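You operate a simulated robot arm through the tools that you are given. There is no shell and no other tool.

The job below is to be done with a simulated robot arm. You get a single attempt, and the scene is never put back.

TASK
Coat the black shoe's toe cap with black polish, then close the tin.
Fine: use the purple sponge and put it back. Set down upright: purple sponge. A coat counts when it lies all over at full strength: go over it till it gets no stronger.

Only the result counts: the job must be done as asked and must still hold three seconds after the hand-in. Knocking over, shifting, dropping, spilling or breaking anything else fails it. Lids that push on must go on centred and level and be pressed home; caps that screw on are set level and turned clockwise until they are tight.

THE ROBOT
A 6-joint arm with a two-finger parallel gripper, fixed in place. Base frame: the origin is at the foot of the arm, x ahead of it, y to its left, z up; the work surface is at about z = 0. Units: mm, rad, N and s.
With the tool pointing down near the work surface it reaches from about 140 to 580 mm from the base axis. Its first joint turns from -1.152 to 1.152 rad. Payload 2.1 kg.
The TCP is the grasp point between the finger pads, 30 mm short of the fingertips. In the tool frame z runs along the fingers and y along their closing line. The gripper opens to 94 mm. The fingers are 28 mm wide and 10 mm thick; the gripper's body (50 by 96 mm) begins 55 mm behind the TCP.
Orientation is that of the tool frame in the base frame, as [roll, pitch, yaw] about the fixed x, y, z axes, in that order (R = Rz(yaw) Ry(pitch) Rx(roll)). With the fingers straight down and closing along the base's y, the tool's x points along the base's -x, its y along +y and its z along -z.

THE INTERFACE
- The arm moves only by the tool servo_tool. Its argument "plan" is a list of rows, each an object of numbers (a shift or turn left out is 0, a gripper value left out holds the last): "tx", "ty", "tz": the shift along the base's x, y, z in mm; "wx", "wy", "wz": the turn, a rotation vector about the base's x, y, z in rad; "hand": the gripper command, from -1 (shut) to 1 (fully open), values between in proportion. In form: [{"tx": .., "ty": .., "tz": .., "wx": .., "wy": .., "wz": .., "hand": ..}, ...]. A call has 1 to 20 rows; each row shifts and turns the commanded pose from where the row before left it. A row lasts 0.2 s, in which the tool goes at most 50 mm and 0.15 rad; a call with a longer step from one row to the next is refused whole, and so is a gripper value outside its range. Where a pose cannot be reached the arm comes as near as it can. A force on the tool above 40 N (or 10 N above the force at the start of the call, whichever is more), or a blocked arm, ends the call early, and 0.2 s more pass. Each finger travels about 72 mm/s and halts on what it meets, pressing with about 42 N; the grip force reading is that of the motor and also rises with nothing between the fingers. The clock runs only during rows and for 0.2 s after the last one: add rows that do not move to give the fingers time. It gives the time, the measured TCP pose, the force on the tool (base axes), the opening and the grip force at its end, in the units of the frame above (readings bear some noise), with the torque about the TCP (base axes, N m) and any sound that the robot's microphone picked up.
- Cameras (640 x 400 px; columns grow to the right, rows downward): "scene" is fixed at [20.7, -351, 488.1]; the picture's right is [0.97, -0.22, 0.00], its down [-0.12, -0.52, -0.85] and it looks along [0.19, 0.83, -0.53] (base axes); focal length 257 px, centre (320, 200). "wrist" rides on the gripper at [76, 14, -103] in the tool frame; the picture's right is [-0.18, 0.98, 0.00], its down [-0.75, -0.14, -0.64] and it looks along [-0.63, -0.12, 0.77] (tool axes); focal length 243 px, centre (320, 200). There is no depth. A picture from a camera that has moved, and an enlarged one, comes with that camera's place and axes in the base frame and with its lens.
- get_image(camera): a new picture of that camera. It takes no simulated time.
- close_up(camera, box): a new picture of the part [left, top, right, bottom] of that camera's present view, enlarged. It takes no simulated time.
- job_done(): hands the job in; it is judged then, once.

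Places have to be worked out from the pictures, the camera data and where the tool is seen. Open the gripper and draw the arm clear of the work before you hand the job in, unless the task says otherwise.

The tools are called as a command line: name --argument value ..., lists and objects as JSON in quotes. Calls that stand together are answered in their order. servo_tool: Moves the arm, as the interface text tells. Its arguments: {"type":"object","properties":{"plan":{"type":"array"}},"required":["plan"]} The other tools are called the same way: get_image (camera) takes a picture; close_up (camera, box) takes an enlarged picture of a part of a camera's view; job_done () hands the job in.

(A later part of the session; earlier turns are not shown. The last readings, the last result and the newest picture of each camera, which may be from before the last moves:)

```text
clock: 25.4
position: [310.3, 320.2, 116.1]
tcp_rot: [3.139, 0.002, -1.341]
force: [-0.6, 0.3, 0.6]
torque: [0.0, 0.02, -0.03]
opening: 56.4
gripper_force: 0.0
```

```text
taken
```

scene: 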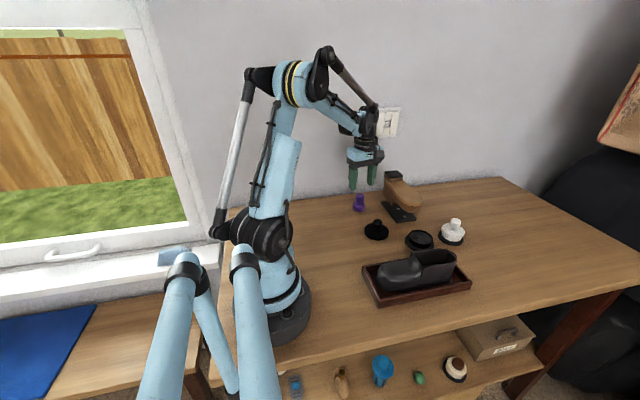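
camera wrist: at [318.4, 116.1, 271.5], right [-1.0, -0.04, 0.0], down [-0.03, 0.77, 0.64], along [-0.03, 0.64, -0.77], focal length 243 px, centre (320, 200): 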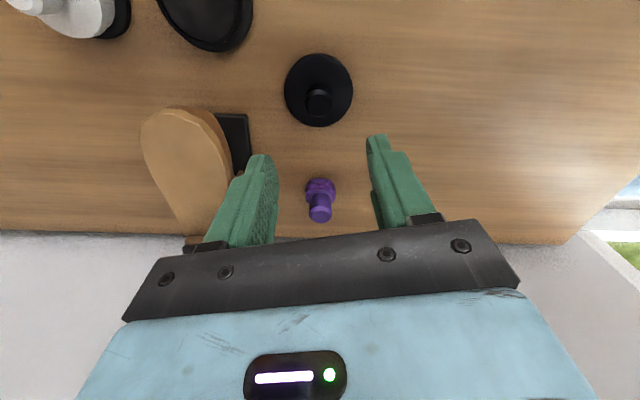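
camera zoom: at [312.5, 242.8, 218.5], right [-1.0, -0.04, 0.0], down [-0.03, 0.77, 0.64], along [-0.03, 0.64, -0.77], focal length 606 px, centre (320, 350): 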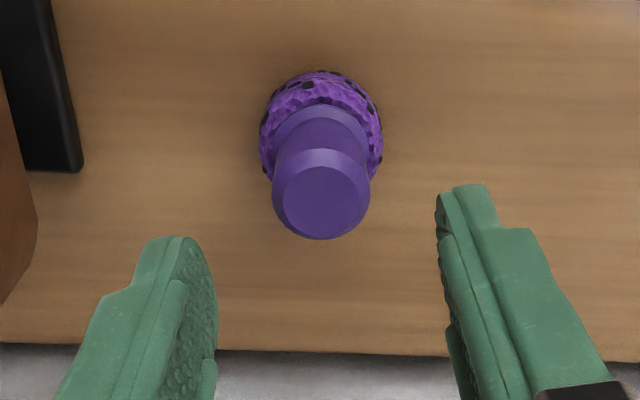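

The handle is centred under the hand (≈0.5 mm). Descend to TCP z ≈ 61.

servo_tool --plan '[{"tx": -0.4, "ty": -0.5, "tz": -25, "hand": 0.2}, {"tz": -20}, {"tz": -10}, {}, {}]'

close_up --camera "wrist" --box '[240, 80, 400, 220]'

close_up --camera "scene" --box '[340, 180, 380, 220]'

```text
clock: 26.6
position: [308.7, 319.1, 61.5]
tcp_rot: [3.139, 0.003, -1.343]
force: [0.2, 0.7, 0.5]
torque: [-0.04, -0.03, -0.04]
opening: 56.4
gripper_force: 0.1
```

```text
2.86 times, centred on (320, 150) of wrist
camera zoom: at [311.9, 241.9, 164.7], right [-1.0, -0.04, 0.0], down [-0.03, 0.77, 0.64], along [-0.03, 0.64, -0.77], focal length 693 px, centre (320, 343)
```

zoom: 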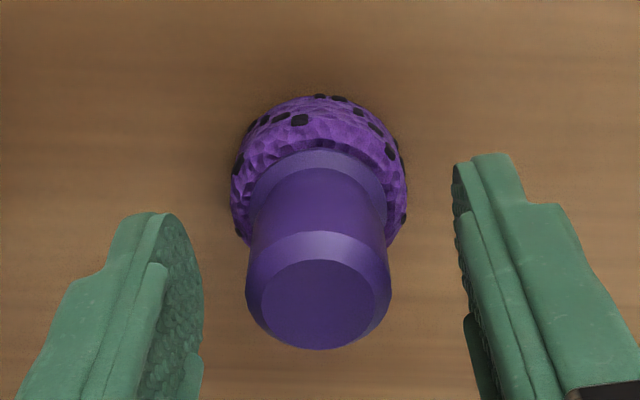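

```text
10.00 times, centred on (360, 200) of scene
camera zoom: at [20.7, -351.0, 488.1], right [0.97, -0.22, 0.0], down [-0.12, -0.52, -0.85], along [0.19, 0.83, -0.53], focal length 2570 px, centre (-80, 200)
```

zoom: 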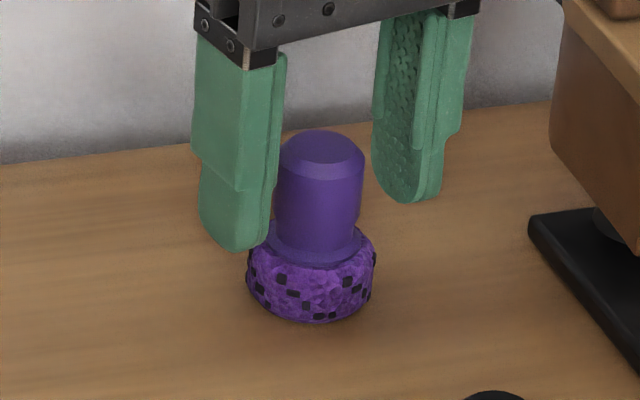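

Handle centred. Close on it gently.

servo_tool --plan '[{"hand": 0}, {"hand": -0.2}, {"hand": -0.35}, {"hand": -0.5}, {"hand": -1}, {}, {}]'

close_up --camera "scene" --box '[340, 180, 380, 220]'

```text
clock: 28.2
position: [308.6, 319.4, 63.4]
tcp_rot: [3.14, 0.002, -1.343]
force: [0.8, 0.1, 18.8]
torque: [0.17, -0.47, -0.09]
opening: 25.8
gripper_force: 42.1
```

```text
10.00 times, centred on (360, 200) of scene
camera zoom: at [20.7, -351.0, 488.1], right [0.97, -0.22, 0.0], down [-0.12, -0.52, -0.85], along [0.19, 0.83, -0.53], focal length 2570 px, centre (-80, 200)
```

zoom: 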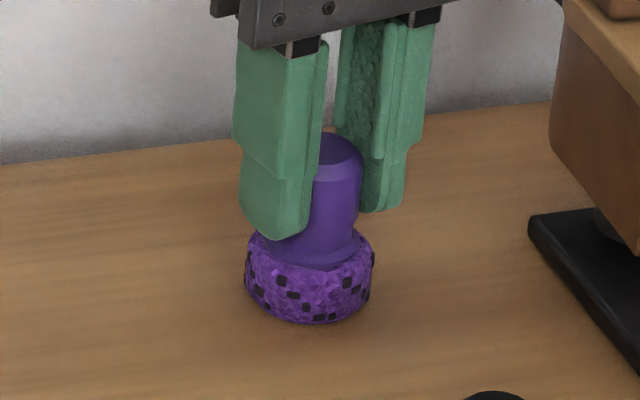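

A fingertip is bearing on the handle's lower flange (18.8 N up). I reopen slightly, rise 3 mm and re-grip.

servo_tool --plan '[{"hand": -0.25}, {"tz": 1.5}, {"tz": 1.5}, {"hand": -0.5}, {"hand": -1}, {}, {}]'

close_up --camera "scene" --box '[340, 180, 380, 220]'

```text
clock: 29.8
position: [308.2, 320.3, 65.1]
tcp_rot: [3.141, 0.002, -1.342]
force: [-0.1, -1.2, -0.1]
torque: [0.04, 0.01, -0.02]
opening: 27.1
gripper_force: 41.7
```

```text
10.00 times, centred on (360, 200) of scene
camera zoom: at [20.7, -351.0, 488.1], right [0.97, -0.22, 0.0], down [-0.12, -0.52, -0.85], along [0.19, 0.83, -0.53], focal length 2570 px, centre (-80, 200)
```

zoom: 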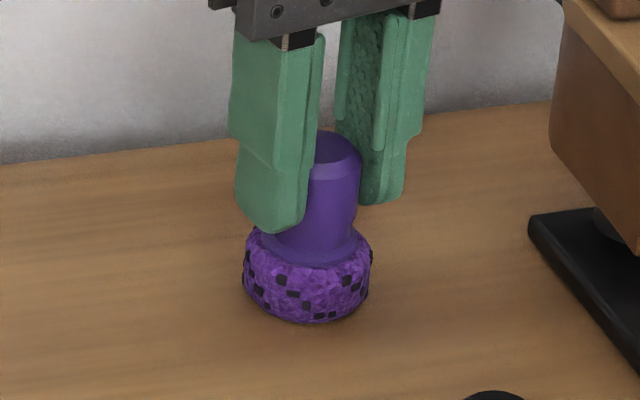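

Clean grip now (27 mm, no residual force). Sponge sits at TCP z ≈ 65 at home (308.3, 319.7). Lift it.

servo_tool --plan '[{"tz": 3}, {"tz": 7}, {"tz": 20}, {"tz": 30}, {}]'

close_up --camera "scene" --box '[340, 150, 400, 210]'

get_image --camera "wrist"

```text
clock: 31.0
position: [308.6, 319.8, 125.8]
tcp_rot: [3.14, 0.0, -1.341]
force: [0.6, -0.5, -1.4]
torque: [0.03, -0.01, -0.03]
opening: 27.0
gripper_force: 41.7
```

```text
6.67 times, centred on (370, 180) of scene
camera zoom: at [20.7, -351.0, 488.1], right [0.97, -0.22, 0.0], down [-0.12, -0.52, -0.85], along [0.19, 0.83, -0.53], focal length 1714 px, centre (-13, 333)
```

zoom: 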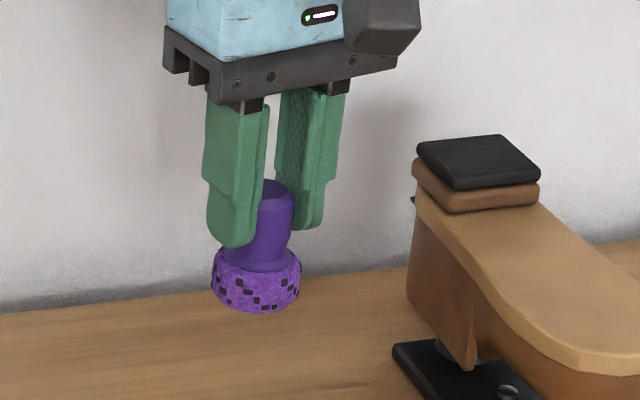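

```text
taken
camera wrist: at [311.9, 241.8, 227.7], right [-1.0, -0.04, 0.0], down [-0.03, 0.77, 0.64], along [-0.03, 0.64, -0.77], focal length 243 px, centre (320, 200)
```

wrist: 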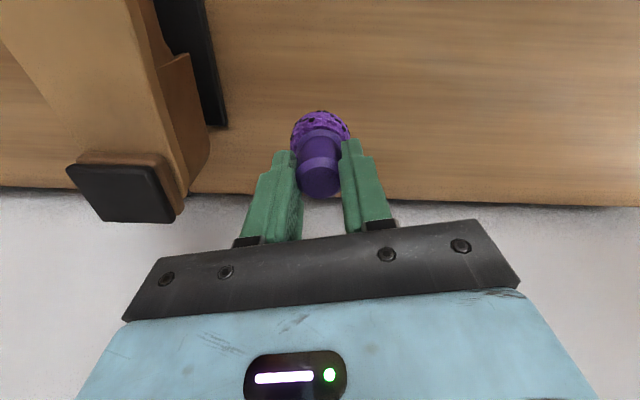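

Sponge is held straight. I carry it high around the brown form and over the open tin at (416, 122).

servo_tool --plan '[{"tz": 22}, {"tz": 22}, {"ty": -45}, {"ty": -45}, {"ty": -45}, {"tx": 36, "ty": -21}, {"tx": 36, "ty": -21}, {"tx": 36, "ty": -20}, {"tz": -25}, {"tz": -25}, {}]'

get_image --camera "wrist"

close_up --camera "scene" --box '[380, 170, 480, 270]'

```text
clock: 33.4
position: [416.3, 122.8, 119.6]
tcp_rot: [3.14, 0.001, -1.342]
force: [-0.4, 0.3, -0.6]
torque: [-0.01, 0.02, 0.01]
opening: 27.4
gripper_force: 41.9
```

```text
taken
camera wrist: at [419.5, 45.7, 221.3], right [-1.0, -0.04, 0.0], down [-0.03, 0.77, 0.64], along [-0.03, 0.64, -0.77], focal length 243 px, centre (320, 200)
```

wrist: 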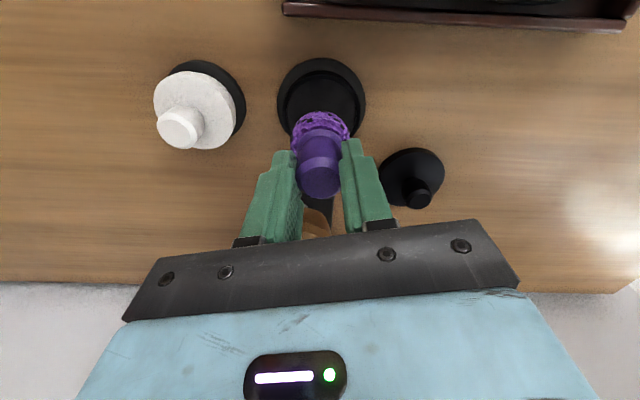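

```text
4.00 times, centred on (430, 220) of scene
camera zoom: at [20.7, -351.0, 488.1], right [0.97, -0.22, 0.0], down [-0.12, -0.52, -0.85], along [0.19, 0.83, -0.53], focal length 1028 px, centre (-120, 120)
```

zoom: 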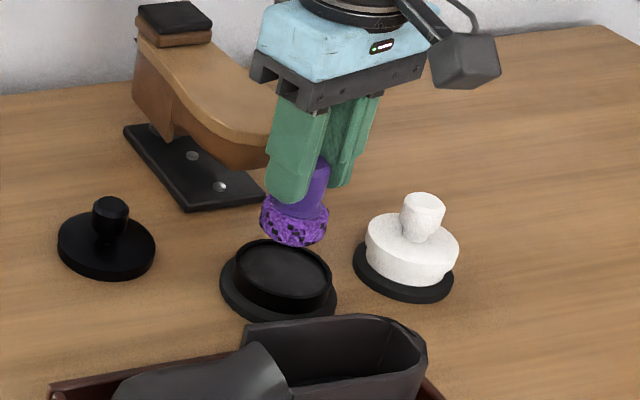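

Check concentricity of sponge over the tin with a zoom.

close_up --camera "wrist" --box '[260, 40, 380, 200]'

```text
2.50 times, centred on (320, 120) of wrist
camera zoom: at [419.5, 45.7, 221.3], right [-1.0, -0.04, 0.0], down [-0.03, 0.77, 0.64], along [-0.03, 0.64, -0.77], focal length 606 px, centre (320, 400)
```

zoom: 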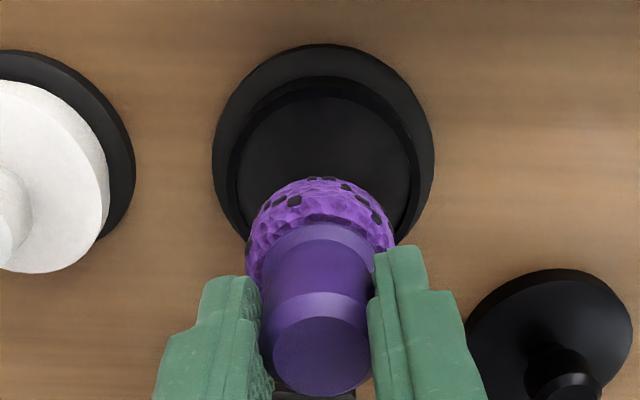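

Well centred (≈1 mm). Descend to near the rim then step down until contact with the polish.

servo_tool --plan '[{"tx": -1, "tz": -15}, {"tz": -12}, {"tz": -3}, {}]'

servo_tool --plan '[{"tz": -1.5}, {"tz": -1.5}]'

servo_tool --plan '[{"tz": -1}]'

```text
clock: 34.4
position: [416.9, 125.0, 89.1]
tcp_rot: [3.14, 0.0, -1.342]
force: [0.1, -0.3, -0.1]
torque: [0.01, -0.02, 0.04]
opening: 27.3
gripper_force: 42.3
```

```text
clock: 35.0
position: [415.0, 123.0, 85.8]
tcp_rot: [3.139, 0.002, -1.342]
force: [-0.3, 0.0, 0.4]
torque: [0.02, -0.03, 0.02]
opening: 26.9
gripper_force: 42.1
```

```text
clock: 35.4
position: [415.1, 123.1, 85.7]
tcp_rot: [3.14, 0.0, -1.342]
force: [1.1, -0.8, 16.2]
torque: [-0.05, 0.02, -0.06]
opening: 27.3
gripper_force: 42.1
```

Contact with the polish (16 N). I ease off slightly and rub in a small ±4 mm circle to load the sponge.

servo_tool --plan '[{"tz": 0.4}, {"tx": 4}, {"tx": -4, "ty": 4}, {"tx": -4, "ty": -4}, {"tx": 4, "ty": -4}, {"tx": 4, "ty": 4}, {"tx": -4, "ty": 4}, {"tx": -4, "ty": -4}, {"tx": 4, "ty": -4}, {"ty": 4}, {}]'

close_up --camera "scene" --box '[395, 190, 455, 260]'

```text
clock: 37.8
position: [415.6, 121.8, 86.6]
tcp_rot: [3.14, -0.003, -1.343]
force: [-4.3, -5.7, 18.5]
torque: [-0.3, 0.23, -0.02]
opening: 27.0
gripper_force: 41.8
```

```text
5.71 times, centred on (425, 225) of scene
camera zoom: at [20.7, -351.0, 488.1], right [0.97, -0.22, 0.0], down [-0.12, -0.52, -0.85], along [0.19, 0.83, -0.53], focal length 1469 px, centre (-280, 57)
```

zoom: 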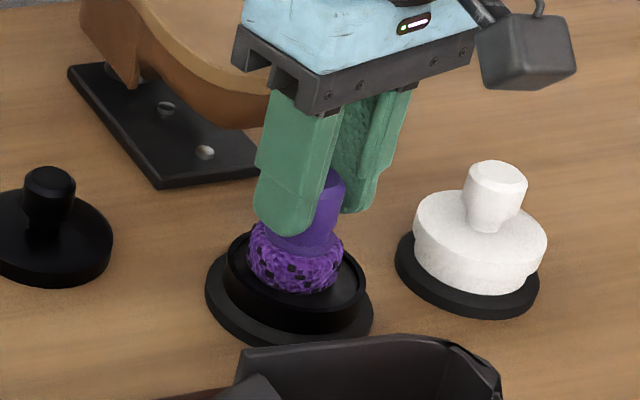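

The sponge sits inside the tin and has rubbed. Lift and look at it.

servo_tool --plan '[{"tz": 2}, {"tz": 8}, {"tz": 25}, {"tz": 30}, {}]'

close_up --camera "scene" --box '[390, 150, 460, 260]'

close_up --camera "scene" --box '[410, 190, 440, 220]'

```text
clock: 39.0
position: [414.7, 122.6, 149.9]
tcp_rot: [3.139, 0.0, -1.342]
force: [0.6, -0.6, 0.5]
torque: [0.0, -0.01, 0.02]
opening: 27.2
gripper_force: 41.9
```

```text
3.64 times, centred on (425, 205) of scene
camera zoom: at [20.7, -351.0, 488.1], right [0.97, -0.22, 0.0], down [-0.12, -0.52, -0.85], along [0.19, 0.83, -0.53], focal length 935 px, centre (-62, 182)
```

zoom: 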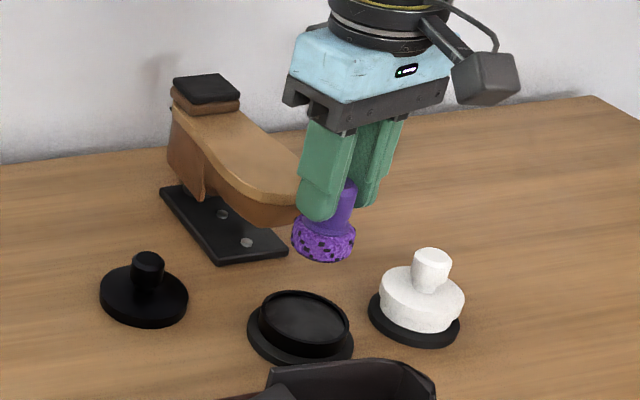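

```text
13.33 times, centred on (425, 205) of scene
camera zoom: at [20.7, -351.0, 488.1], right [0.97, -0.22, 0.0], down [-0.12, -0.52, -0.85], along [0.19, 0.83, -0.53], focal length 3427 px, centre (-1080, 133)
```

zoom: 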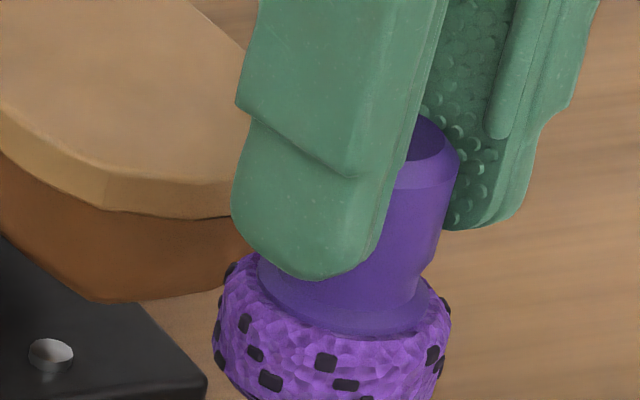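

The sponge's underside isn't visible from here. I raise and carry it over the toe cap at about (275, 14), then tilt it briefly so the scene camera can see whether the foam is loaded.

servo_tool --plan '[{"tz": 25}, {"tx": -35, "ty": -27}, {"tx": -35, "ty": -27}, {"tx": -35, "ty": -27}, {"tx": -35, "ty": -27, "tz": 15}, {"wx": -0.15}, {"wx": -0.15}, {"wx": -0.15}, {"wx": -0.15}, {}]'

get_image --camera "scene"

close_up --camera "scene" --box '[360, 200, 440, 300]'

```text
clock: 41.2
position: [275.8, 14.6, 191.6]
tcp_rot: [2.986, -0.583, -1.295]
force: [-0.6, 0.2, -0.4]
torque: [0.02, 0.04, -0.02]
opening: 27.0
gripper_force: 42.0
```

```text
taken
```

scene: 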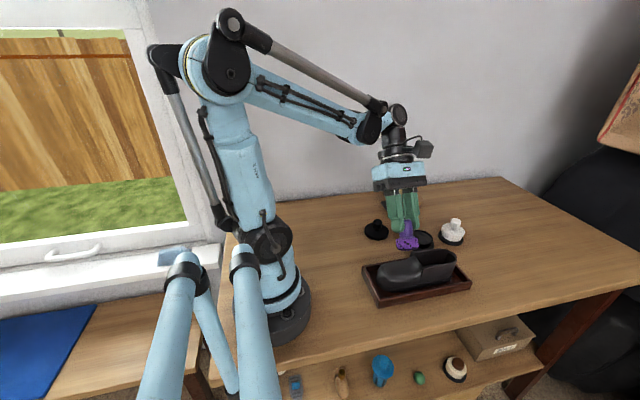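

```text
4.00 times, centred on (400, 250) of scene
camera zoom: at [20.7, -351.0, 488.1], right [0.97, -0.22, 0.0], down [-0.12, -0.52, -0.85], along [0.19, 0.83, -0.53], focal length 1028 px, centre (0, 0)
```

zoom: 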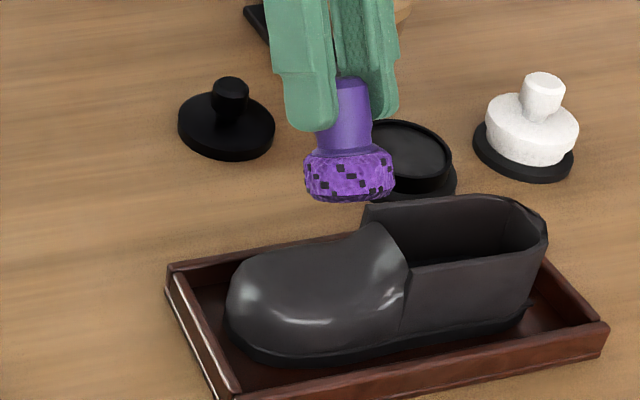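

Need a bit more tilt to see the foam face.

servo_tool --plan '[{"wx": -0.15}, {"wx": -0.15}, {"wx": -0.15}, {}]'

close_up --camera "scene" --box '[360, 200, 440, 300]'

```text
clock: 42.2
position: [287.1, -7.0, 191.5]
tcp_rot: [2.771, -1.005, -1.135]
force: [0.4, -0.7, -0.7]
torque: [0.01, 0.01, -0.01]
opening: 26.8
gripper_force: 41.6
out of reach, approached as far as the arm can: row 3
```

```text
4.00 times, centred on (400, 250) of scene
camera zoom: at [20.7, -351.0, 488.1], right [0.97, -0.22, 0.0], down [-0.12, -0.52, -0.85], along [0.19, 0.83, -0.53], focal length 1028 px, centre (0, 0)
```

zoom: 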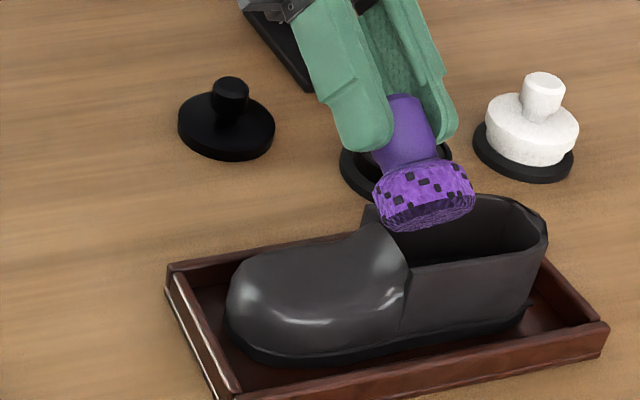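

The foam face looks darkened with polish. The tilt limit here is about 1 rad. Return to vertical.

servo_tool --plan '[{"wx": 0.15}, {"wx": 0.15}, {"wx": 0.15}, {"wx": 0.15}, {"wx": 0.15}, {"wx": 0.15}, {"wx": 0.15}, {}]'

get_image --camera "wrist"

```text
clock: 44.0
position: [287.9, -5.4, 192.3]
tcp_rot: [-3.139, 0.004, -1.342]
force: [0.4, 0.3, 0.7]
torque: [-0.03, 0.03, -0.01]
opening: 27.0
gripper_force: 42.4
```

```text
taken
camera wrist: at [291.0, -83.9, 293.8], right [-1.0, -0.04, 0.0], down [-0.03, 0.76, 0.64], along [-0.03, 0.64, -0.76], focal length 243 px, centre (320, 200)
```

wrist: 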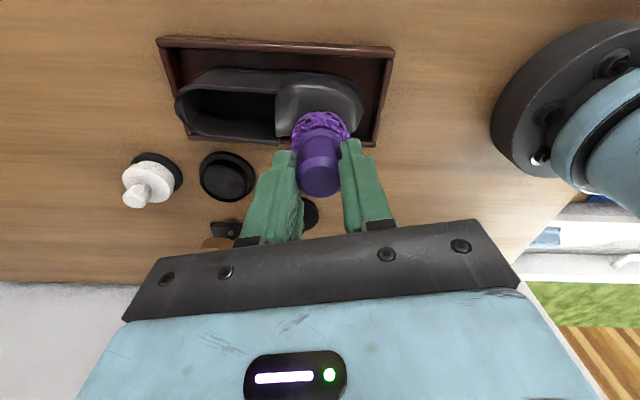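

The hand is now at (288, -5, 192). Zoom in on the shoe from this side.

close_up --camera "wrist" --box '[150, 30, 410, 160]'

close_up --camera "wrist" --box '[260, 50, 400, 150]'

```text
2.46 times, centred on (280, 95) of wrist
camera zoom: at [291.0, -83.9, 293.8], right [-1.0, -0.04, 0.0], down [-0.03, 0.76, 0.64], along [-0.03, 0.64, -0.76], focal length 597 px, centre (418, 458)
```

zoom: 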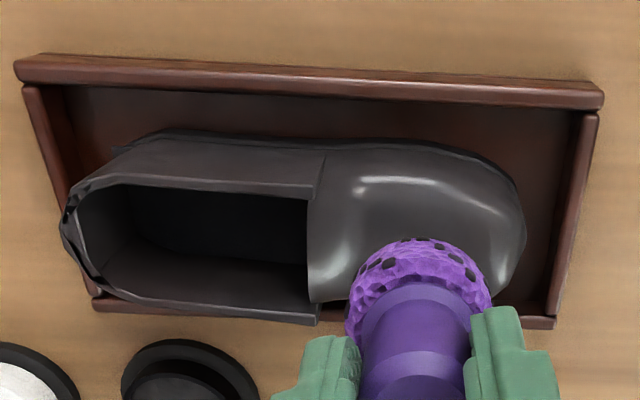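

```text
4.00 times, centred on (330, 100) of wrist
camera zoom: at [291.0, -83.9, 293.8], right [-1.0, -0.04, 0.0], down [-0.03, 0.76, 0.64], along [-0.03, 0.64, -0.76], focal length 970 px, centre (280, 600)
```

zoom: 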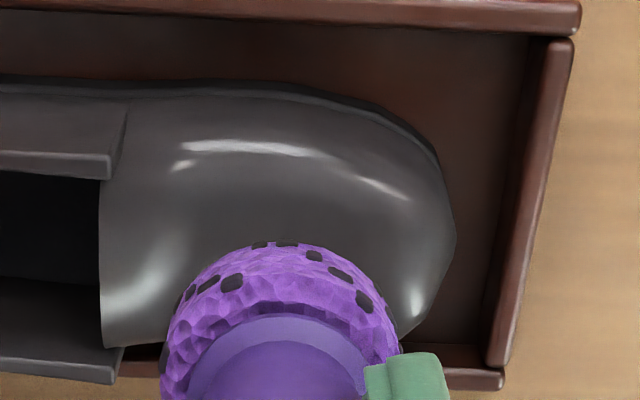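

Shoe centreline y ≈ 12 (±32 mm wide), toe tip x ≈ 238, opening edge x ≈ 325. I go over (275, 12) and lower gently until I feel the toe's top.

servo_tool --plan '[{"tx": -13, "ty": 17.4, "tz": -15}, {"tz": -20}, {"tz": -15}, {}]'

close_up --camera "scene" --box '[360, 210, 440, 300]'

```text
clock: 45.0
position: [274.2, 10.7, 140.6]
tcp_rot: [3.139, -0.001, -1.344]
force: [0.2, -0.3, -0.9]
torque: [0.0, -0.02, -0.02]
opening: 27.0
gripper_force: 41.6
```

```text
4.44 times, centred on (400, 255) of scene
camera zoom: at [20.7, -351.0, 488.1], right [0.97, -0.22, 0.0], down [-0.12, -0.52, -0.85], along [0.19, 0.83, -0.53], focal length 1142 px, centre (-36, -44)
```

zoom: 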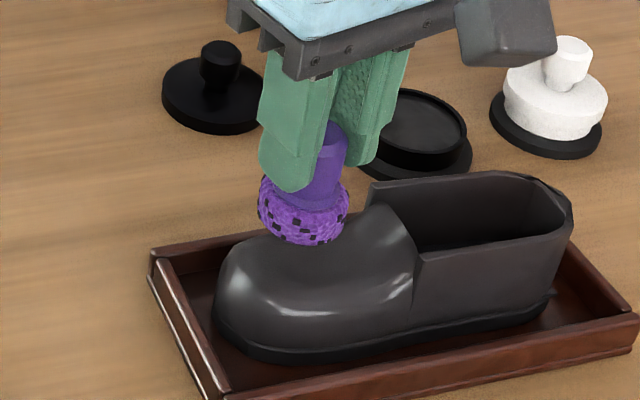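

Lower in small steps with force checks.

servo_tool --plan '[{"tz": -3}, {"tz": -2}]'

servo_tool --plan '[{"tz": -2}, {"tz": -1}]'

servo_tool --plan '[{"tz": -1}, {"tz": -1}]'

```text
clock: 45.6
position: [274.0, 10.9, 134.8]
tcp_rot: [3.139, 0.002, -1.342]
force: [0.4, -0.4, -0.7]
torque: [0.0, -0.03, -0.03]
opening: 27.2
gripper_force: 42.2
```

```text
clock: 46.2
position: [275.3, 11.5, 132.9]
tcp_rot: [3.14, 0.001, -1.343]
force: [1.0, 0.9, 0.1]
torque: [-0.01, 0.0, -0.03]
opening: 26.8
gripper_force: 42.4
```

```text
clock: 46.8
position: [273.5, 11.6, 130.7]
tcp_rot: [3.14, 0.001, -1.342]
force: [0.0, 0.6, -0.4]
torque: [0.03, -0.02, 0.01]
opening: 27.0
gripper_force: 42.0
```

servo_tool --plan '[{"tz": -1}, {"tz": -1}]'

servo_tool --plan '[{"tz": -1}, {"tz": -1}]'

close_up --camera "scene" --box '[370, 230, 430, 290]'

```text
clock: 47.4
position: [274.0, 10.9, 129.0]
tcp_rot: [3.139, 0.002, -1.341]
force: [-0.8, -0.7, 0.2]
torque: [-0.03, 0.02, 0.02]
opening: 26.8
gripper_force: 41.9
```

```text
clock: 48.0
position: [275.3, 11.1, 126.9]
tcp_rot: [3.139, 0.002, -1.342]
force: [0.4, 0.2, -0.4]
torque: [0.01, 0.05, -0.01]
opening: 27.0
gripper_force: 41.8
```

```text
6.67 times, centred on (400, 260) of scene
camera zoom: at [20.7, -351.0, 488.1], right [0.97, -0.22, 0.0], down [-0.12, -0.52, -0.85], along [0.19, 0.83, -0.53], focal length 1714 px, centre (-213, -200)
```

zoom: 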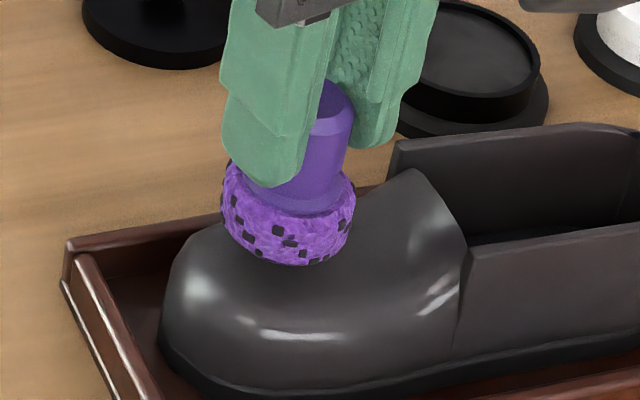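

servo_tool --plan '[{"tz": -1}, {"tz": -1}]'

servo_tool --plan '[{"tz": -1}, {"tz": -0.5}]'

servo_tool --plan '[{"tz": -1}]'

```text
clock: 48.6
position: [275.1, 11.5, 123.9]
tcp_rot: [3.139, 0.001, -1.342]
force: [-0.6, 0.0, -0.7]
torque: [0.01, 0.01, 0.01]
opening: 27.0
gripper_force: 42.0
```

```text
clock: 49.2
position: [274.6, 11.7, 122.3]
tcp_rot: [3.139, 0.001, -1.343]
force: [-0.5, -0.3, -0.2]
torque: [0.02, 0.04, 0.03]
opening: 27.1
gripper_force: 42.2
```

```text
clock: 49.6
position: [275.8, 12.1, 123.0]
tcp_rot: [3.14, 0.002, -1.343]
force: [0.3, -0.5, -0.8]
torque: [0.01, 0.0, 0.02]
opening: 26.7
gripper_force: 42.0
```

servo_tool --plan '[{"tz": -1}]'

servo_tool --plan '[{"tz": -1}]'

servo_tool --plan '[{"tz": -1}]'

close_up --camera "scene" --box '[370, 230, 430, 290]'

```text
clock: 50.0
position: [275.4, 12.3, 122.3]
tcp_rot: [3.141, 0.002, -1.342]
force: [0.7, 0.5, -0.9]
torque: [-0.02, 0.03, 0.01]
opening: 26.8
gripper_force: 41.7
```

```text
clock: 50.4
position: [274.6, 12.4, 120.7]
tcp_rot: [3.139, 0.002, -1.343]
force: [0.0, -0.1, 0.2]
torque: [0.02, 0.0, 0.0]
opening: 26.8
gripper_force: 41.9
```

```text
clock: 50.8
position: [274.4, 12.0, 119.3]
tcp_rot: [3.139, 0.002, -1.34]
force: [-0.4, -0.1, 0.2]
torque: [0.02, 0.02, -0.01]
opening: 26.9
gripper_force: 42.4
```

```text
6.67 times, centred on (400, 260) of scene
camera zoom: at [20.7, -351.0, 488.1], right [0.97, -0.22, 0.0], down [-0.12, -0.52, -0.85], along [0.19, 0.83, -0.53], focal length 1714 px, centre (-213, -200)
```

zoom: 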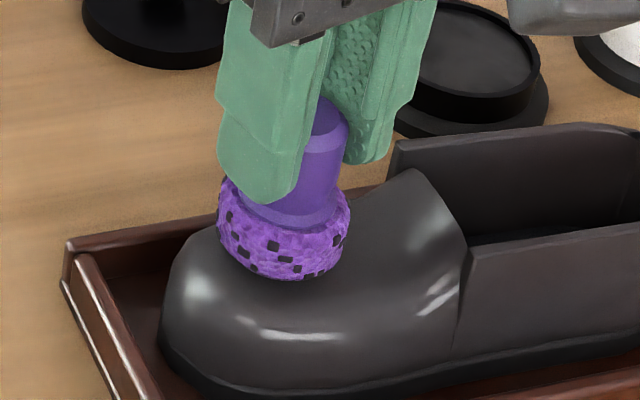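

servo_tool --plan '[{"tz": -1}]'

servo_tool --plan '[{"tz": -1}]'

servo_tool --plan '[{"tz": -1}]'

servo_tool --plan '[{"tz": -1}]'

```text
clock: 51.2
position: [274.0, 10.1, 119.0]
tcp_rot: [3.14, 0.001, -1.341]
force: [0.3, -0.1, 0.0]
torque: [0.03, 0.01, -0.01]
opening: 26.8
gripper_force: 41.9
```

```text
clock: 51.6
position: [273.9, 11.4, 117.3]
tcp_rot: [3.14, 0.002, -1.34]
force: [-0.2, -0.7, -0.2]
torque: [0.04, -0.04, -0.01]
opening: 27.0
gripper_force: 42.0
```

```text
clock: 52.0
position: [273.2, 11.4, 115.7]
tcp_rot: [3.139, 0.001, -1.343]
force: [-0.1, -0.3, -0.3]
torque: [0.0, 0.01, 0.01]
opening: 27.0
gripper_force: 41.8
```

```text
clock: 52.4
position: [274.4, 10.6, 116.6]
tcp_rot: [3.14, 0.002, -1.343]
force: [-0.3, 0.6, 0.0]
torque: [0.0, 0.02, -0.01]
opening: 27.3
gripper_force: 42.2
```

close_up --camera "scene" --box '[370, 230, 430, 290]'

close_up --camera "wrist" --box '[240, 60, 400, 200]'

```text
6.67 times, centred on (400, 260) of scene
camera zoom: at [20.7, -351.0, 488.1], right [0.97, -0.22, 0.0], down [-0.12, -0.52, -0.85], along [0.19, 0.83, -0.53], focal length 1714 px, centre (-213, -200)
```

zoom: 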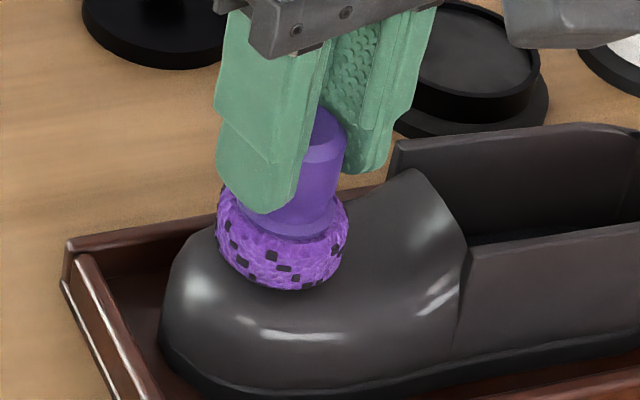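

```text
2.86 times, centred on (320, 130) of wrist
camera zoom: at [277.7, -66.6, 218.3], right [-1.0, -0.04, 0.0], down [-0.03, 0.77, 0.64], along [-0.03, 0.64, -0.77], focal length 693 px, centre (320, 400)
```

zoom: 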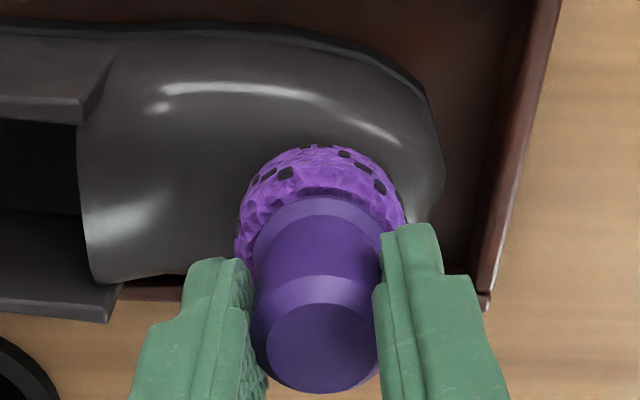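

Still hovering; continue lowering.

servo_tool --plan '[{"tz": -1}]'

servo_tool --plan '[{"tz": -1}]'

servo_tool --plan '[{"tz": -1}]'

servo_tool --plan '[{"tz": -1}]'

```text
clock: 52.8
position: [274.4, 10.9, 114.4]
tcp_rot: [3.138, 0.001, -1.342]
force: [-0.8, -0.3, -0.1]
torque: [0.04, -0.02, 0.01]
opening: 26.9
gripper_force: 41.7
```

```text
clock: 53.2
position: [273.9, 10.7, 112.8]
tcp_rot: [3.14, 0.003, -1.342]
force: [-1.4, 1.1, 7.8]
torque: [0.04, -0.12, 0.01]
opening: 27.1
gripper_force: 42.4
```

```text
clock: 53.6
position: [273.9, 11.2, 112.5]
tcp_rot: [3.139, 0.001, -1.342]
force: [-7.0, -0.7, 34.3]
torque: [-0.04, -0.29, 0.0]
opening: 27.0
gripper_force: 42.0
```

```text
clock: 54.0
position: [275.2, 10.8, 112.5]
tcp_rot: [-3.141, 0.0, -1.343]
force: [-4.6, -4.0, 39.5]
torque: [-0.21, -0.22, -0.05]
opening: 27.2
gripper_force: 42.0
```

Contact at TCP z ≈ 113 and the force rose to 39 N — back off at once and look for a mark.

servo_tool --plan '[{"tz": 2}, {"tz": 10}, {"tz": 15, "tx": 20}, {}]'

close_up --camera "scene" --box '[355, 240, 480, 310]'

close_up --camera "wrist" --box '[240, 20, 400, 160]'

```text
clock: 55.0
position: [294.4, 9.9, 138.2]
tcp_rot: [3.14, 0.001, -1.342]
force: [0.3, -0.9, -0.3]
torque: [0.01, -0.01, 0.0]
opening: 26.7
gripper_force: 41.5
```

```text
5.12 times, centred on (418, 275) of scene
camera zoom: at [20.7, -351.0, 488.1], right [0.97, -0.22, 0.0], down [-0.12, -0.52, -0.85], along [0.19, 0.83, -0.53], focal length 1316 px, centre (-179, -184)
```

zoom: 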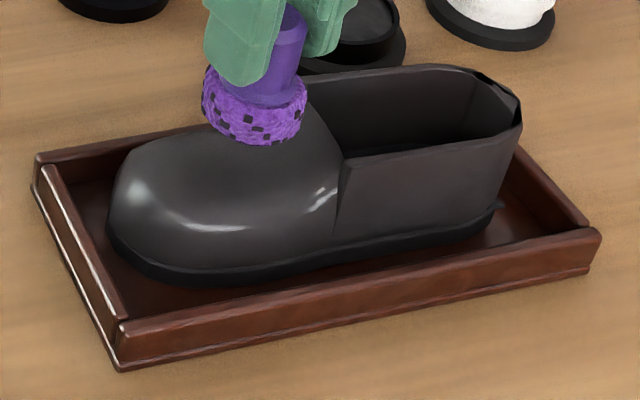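

```text
2.86 times, centred on (320, 90) of wrist
camera zoom: at [297.9, -67.5, 241.2], right [-1.0, -0.04, 0.0], down [-0.03, 0.77, 0.64], along [-0.03, 0.64, -0.77], focal length 693 px, centre (320, 514)
```

zoom: 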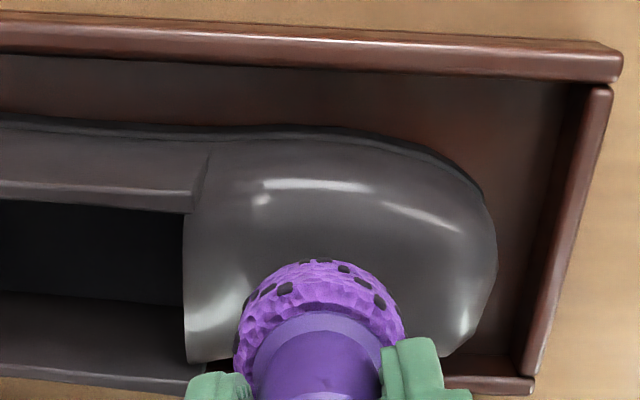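

The shoe hasn't moved. Move the sponge aside to view the touched area.

servo_tool --plan '[{"tz": 20}, {"ty": 40}, {"ty": 35}, {}]'

close_up --camera "scene" --box '[360, 245, 430, 300]'

get_image --camera "wrist"

```text
clock: 56.0
position: [295.2, 84.2, 159.2]
tcp_rot: [3.14, 0.001, -1.342]
force: [0.7, 0.1, 0.3]
torque: [-0.01, -0.01, 0.01]
opening: 27.0
gripper_force: 41.3
```

```text
7.27 times, centred on (395, 272) of scene
camera zoom: at [20.7, -351.0, 488.1], right [0.97, -0.22, 0.0], down [-0.12, -0.52, -0.85], along [0.19, 0.83, -0.53], focal length 1869 px, centre (-226, -327)
```

zoom: 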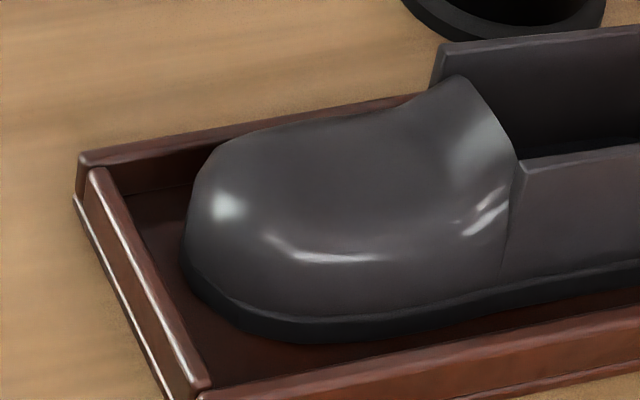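

```text
taken
camera wrist: at [297.5, 5.5, 261.0], right [-1.0, -0.04, 0.0], down [-0.03, 0.77, 0.64], along [-0.03, 0.64, -0.77], focal length 243 px, centre (320, 200)
```

wrist: 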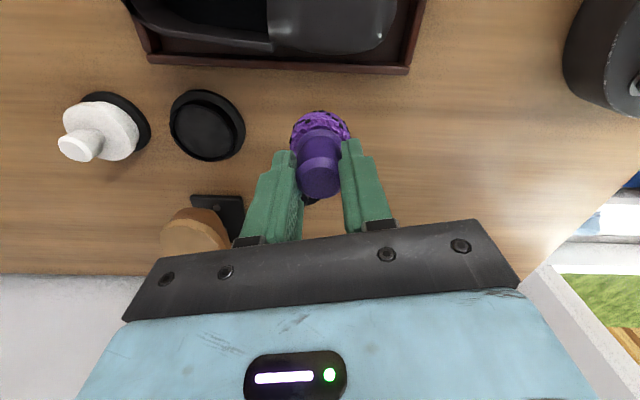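

No obvious mark. Zoom further on the contacted spot.

close_up --camera "scene" --box '[382, 255, 412, 280]'

close_up --camera "wrist" --box '[260, 0, 430, 80]'

```text
16.00 times, centred on (397, 268) of scene
camera zoom: at [20.7, -351.0, 488.1], right [0.97, -0.22, 0.0], down [-0.12, -0.52, -0.85], along [0.19, 0.83, -0.53], focal length 4113 px, centre (-912, -880)
```

zoom: 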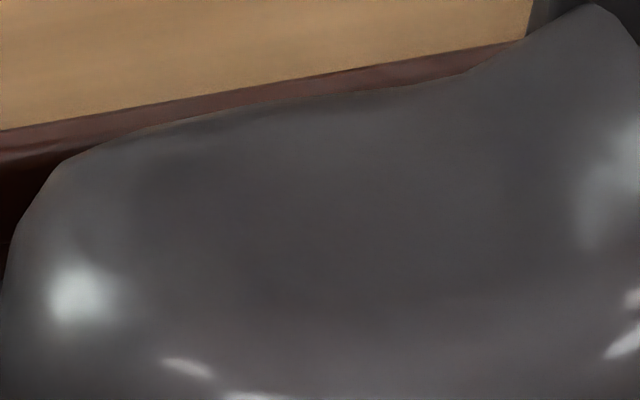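

```text
3.76 times, centred on (345, 40) of wrist
camera zoom: at [297.5, 5.5, 261.0], right [-1.0, -0.04, 0.0], down [-0.03, 0.77, 0.64], along [-0.03, 0.64, -0.77], focal length 913 px, centre (226, 802)
```

zoom: 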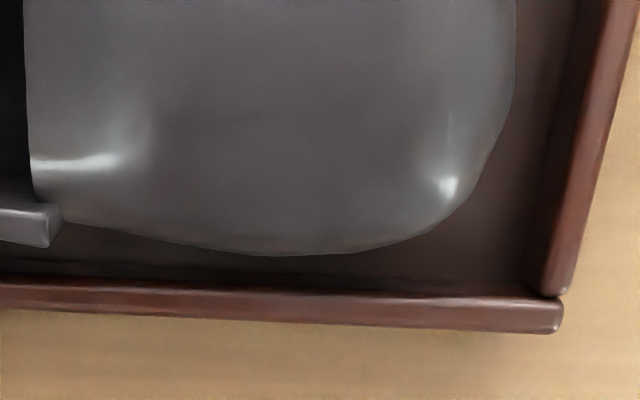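

Check the polish surface in the tin for a dip mark and the sponge's underside edge.

close_up --camera "scene" --box '[405, 225, 440, 255]'

close_up --camera "wrist" --box '[160, 80, 360, 210]'

close_up --camera "scene" --box '[375, 200, 415, 240]'

```text
13.33 times, centred on (422, 240) of scene
camera zoom: at [20.7, -351.0, 488.1], right [0.97, -0.22, 0.0], down [-0.12, -0.52, -0.85], along [0.19, 0.83, -0.53], focal length 3427 px, centre (-1047, -333)
```

zoom: 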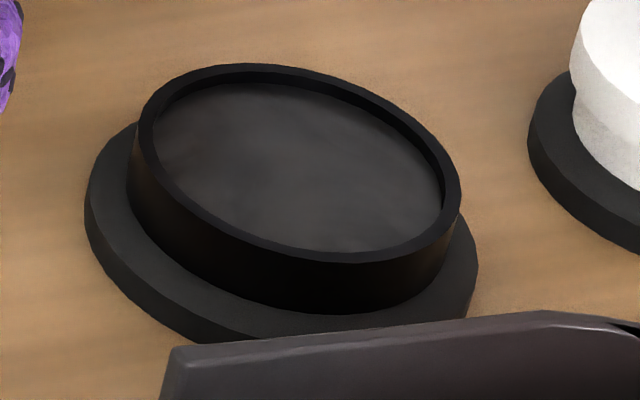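

```text
3.08 times, centred on (260, 145) of wrist
camera zoom: at [297.5, 5.5, 261.0], right [-1.0, -0.04, 0.0], down [-0.03, 0.77, 0.64], along [-0.03, 0.64, -0.77], focal length 746 px, centre (505, 369)
```

zoom: 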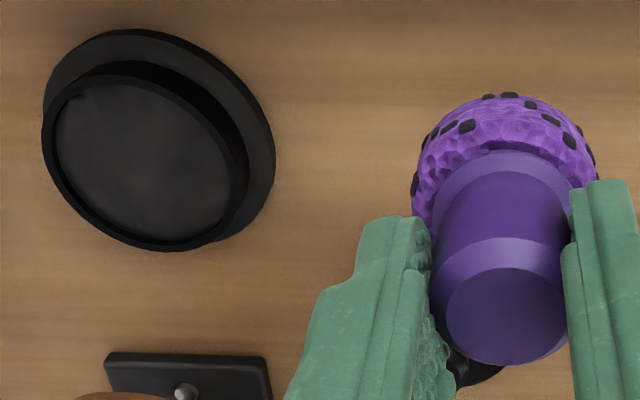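

```text
10.00 times, centred on (395, 220) of scene
camera zoom: at [20.7, -351.0, 488.1], right [0.97, -0.22, 0.0], down [-0.12, -0.52, -0.85], along [0.19, 0.83, -0.53], focal length 2570 px, centre (-430, 0)
```

zoom: 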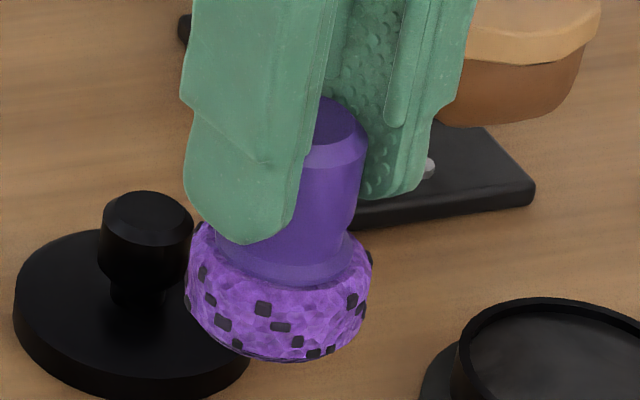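

I'll tilt the sponge toward the scene camera at a safe height to see its underside properly.

servo_tool --plan '[{"tz": 40}, {"wx": -0.127, "wy": 0.079}, {"wx": -0.127, "wy": 0.079}, {"wx": -0.127, "wy": 0.079}, {"wx": -0.127, "wy": 0.079}, {"wx": -0.127, "wy": 0.079}, {"wx": -0.127, "wy": 0.079}, {"wx": -0.127, "wy": 0.079}, {}]'

close_up --camera "scene" --box '[360, 150, 440, 250]'

```text
clock: 58.0
position: [298.5, 79.6, 200.1]
tcp_rot: [2.748, -0.371, -1.266]
force: [-0.5, -1.0, 0.2]
torque: [0.05, -0.03, -0.01]
opening: 26.9
gripper_force: 42.1
out of reach, approached as far as the arm can: row 5, 6, 7, 8
```

```text
4.00 times, centred on (400, 200) of scene
camera zoom: at [20.7, -351.0, 488.1], right [0.97, -0.22, 0.0], down [-0.12, -0.52, -0.85], along [0.19, 0.83, -0.53], focal length 1028 px, centre (0, 200)
```

zoom: 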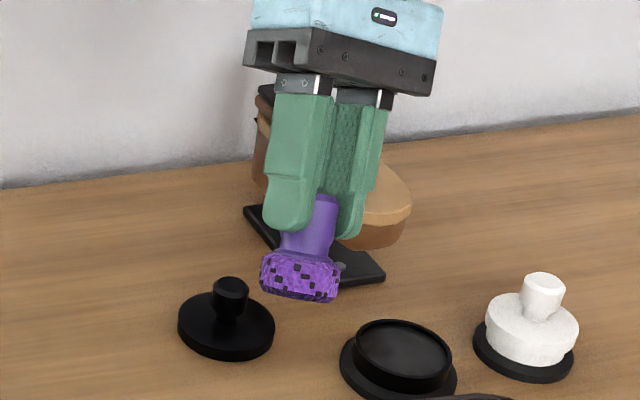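

close_up --camera "scene" --box '[388, 208, 412, 230]'

```text
16.00 times, centred on (400, 219) of scene
camera zoom: at [20.7, -351.0, 488.1], right [0.97, -0.22, 0.0], down [-0.12, -0.52, -0.85], along [0.19, 0.83, -0.53], focal length 4113 px, centre (-960, -104)
```

zoom: 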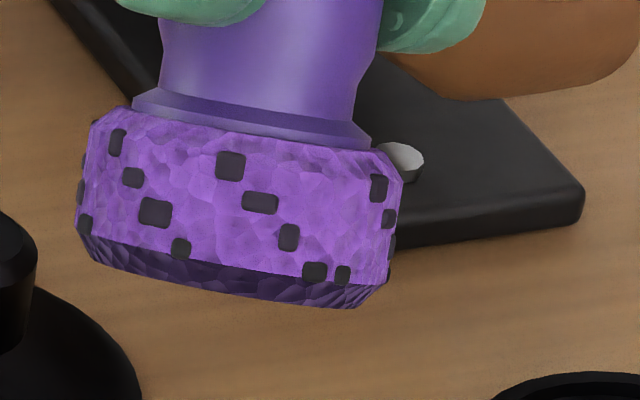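

Tilt toward that direction is limited to ~0.53 rad here. Return the tool to vertical.

servo_tool --plan '[{"wx": 0.1135, "wy": -0.0708}, {"wx": 0.1135, "wy": -0.0708}, {"wx": 0.1135, "wy": -0.0708}, {"wx": 0.1135, "wy": -0.0708}, {}]'

```text
clock: 59.2
position: [297.7, 80.9, 199.5]
tcp_rot: [-3.135, -0.004, -1.342]
force: [-0.3, 0.2, -0.8]
torque: [0.05, -0.02, -0.01]
opening: 26.7
gripper_force: 41.7
```

Now approach the toe top with a slight −0.15 rad tilt about y to match its slope, for a rubbing test.

servo_tool --plan '[{"tx": -12, "ty": -23, "tz": -16}, {"tx": -12, "ty": -23, "tz": -16}, {"tx": -12, "ty": -23, "tz": -16}, {"wy": -0.15}, {"tz": -15}, {"tz": -14}, {}]'

close_up --camera "scene" --box '[360, 220, 440, 300]'

```text
clock: 60.8
position: [260.8, 11.4, 121.6]
tcp_rot: [-2.991, -0.037, -1.348]
force: [0.1, -0.7, -0.1]
torque: [0.02, 0.01, 0.02]
opening: 26.8
gripper_force: 42.2
```

```text
5.00 times, centred on (400, 260) of scene
camera zoom: at [20.7, -351.0, 488.1], right [0.97, -0.22, 0.0], down [-0.12, -0.52, -0.85], along [0.19, 0.83, -0.53], focal length 1285 px, centre (-80, -100)
```

zoom: 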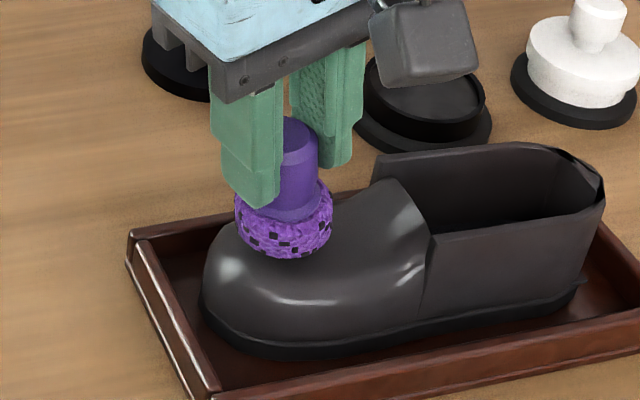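

servo_tool --plan '[{"tz": -4}, {"tz": -2}]'

servo_tool --plan '[{"tz": -1}]'

```text
clock: 61.4
position: [260.7, 12.2, 116.0]
tcp_rot: [-2.989, -0.039, -1.346]
force: [-0.2, 0.1, 0.0]
torque: [-0.02, -0.02, -0.02]
opening: 27.0
gripper_force: 41.5
```

```text
clock: 61.8
position: [260.9, 11.0, 114.2]
tcp_rot: [-2.99, -0.038, -1.346]
force: [-0.2, 0.6, -0.7]
torque: [0.06, 0.02, 0.01]
opening: 27.0
gripper_force: 41.9
```

servo_tool --plan '[{"tz": -1}]'

servo_tool --plan '[{"tz": -0.7}]'

```text
clock: 62.2
position: [260.3, 11.4, 114.2]
tcp_rot: [-2.991, -0.038, -1.344]
force: [-3.8, -0.7, 20.4]
torque: [0.0, 0.43, 0.02]
opening: 27.3
gripper_force: 42.3
```

```text
clock: 62.6
position: [261.7, 12.6, 113.7]
tcp_rot: [-2.989, -0.039, -1.346]
force: [-3.6, -1.0, 39.0]
torque: [0.05, 0.56, 0.01]
opening: 27.0
gripper_force: 42.1
```

Contact is now at the rear edge of the foam (torque), so the top is nearly flat; reduce tilt to about −0.05 rad and re-approach.

servo_tool --plan '[{"tz": 2}, {"tz": 1, "wy": 0.1}, {"tx": 8}]'

servo_tool --plan '[{"tz": -1}, {"tz": -0.5}]'

```text
clock: 63.4
position: [267.8, 11.3, 116.6]
tcp_rot: [-3.09, -0.016, -1.343]
force: [-0.5, 0.1, -0.1]
torque: [0.0, -0.02, -0.01]
opening: 27.0
gripper_force: 41.5
```

```text
clock: 64.0
position: [269.6, 11.0, 114.9]
tcp_rot: [-3.086, -0.015, -1.345]
force: [-0.3, 0.1, 0.0]
torque: [0.0, 0.0, -0.02]
opening: 26.7
gripper_force: 42.6
```

servo_tool --plan '[{"tz": -0.7}]'

servo_tool --plan '[{"tz": -0.5}]'

```text
clock: 64.4
position: [268.9, 11.1, 114.1]
tcp_rot: [-3.088, -0.016, -1.345]
force: [0.6, -0.3, -0.6]
torque: [0.01, -0.01, 0.02]
opening: 27.0
gripper_force: 41.9
```

```text
clock: 64.8
position: [269.5, 12.4, 114.1]
tcp_rot: [-3.088, -0.014, -1.345]
force: [-0.9, 0.3, 0.1]
torque: [0.02, -0.01, 0.0]
opening: 27.0
gripper_force: 41.8
```

servo_tool --plan '[{"tz": -0.5}]'

servo_tool --plan '[{"tz": -0.5}]'

```text
clock: 65.2
position: [271.0, 12.2, 112.9]
tcp_rot: [-3.089, -0.014, -1.345]
force: [-0.8, 1.5, 4.3]
torque: [0.11, 0.14, -0.01]
opening: 26.8
gripper_force: 41.5
```

```text
clock: 65.6
position: [270.7, 11.0, 112.9]
tcp_rot: [-3.086, -0.015, -1.344]
force: [1.0, -0.9, 9.0]
torque: [0.07, 0.13, -0.05]
opening: 27.2
gripper_force: 42.3
```

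Light 9 N contact. Now rub with small x/y strokes and watch the force.

servo_tool --plan '[{"ty": -4}, {"ty": 4}, {"ty": 4}, {"ty": -4}]'

servo_tool --plan '[{"tx": -5}, {"tx": 5}, {"tx": 5}, {"tx": -5}]'

close_up --camera "scene" --box '[365, 240, 425, 300]'

```text
clock: 66.6
position: [270.9, 12.7, 112.0]
tcp_rot: [-3.086, -0.018, -1.343]
force: [-1.2, -10.6, 17.7]
torque: [-0.59, 0.36, 0.15]
opening: 27.0
gripper_force: 42.2
```

```text
clock: 67.6
position: [268.2, 11.3, 111.9]
tcp_rot: [-3.087, -0.014, -1.341]
force: [0.5, 1.1, 0.8]
torque: [0.08, 0.05, -0.06]
opening: 27.0
gripper_force: 41.5
```

```text
6.67 times, centred on (395, 270) of scene
camera zoom: at [20.8, -351.0, 488.1], right [0.97, -0.22, 0.0], down [-0.12, -0.52, -0.85], along [0.19, 0.83, -0.53], focal length 1714 px, centre (-180, -267)
```

zoom: 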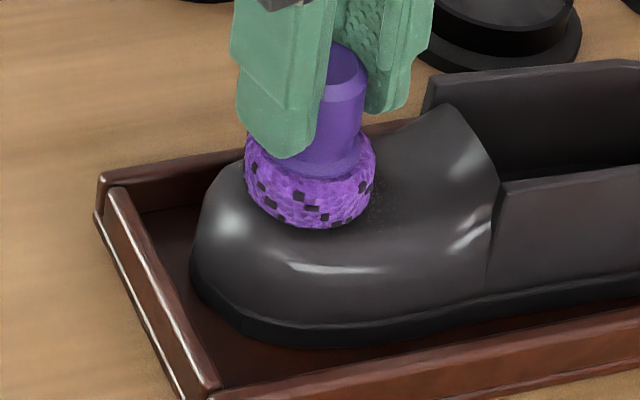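

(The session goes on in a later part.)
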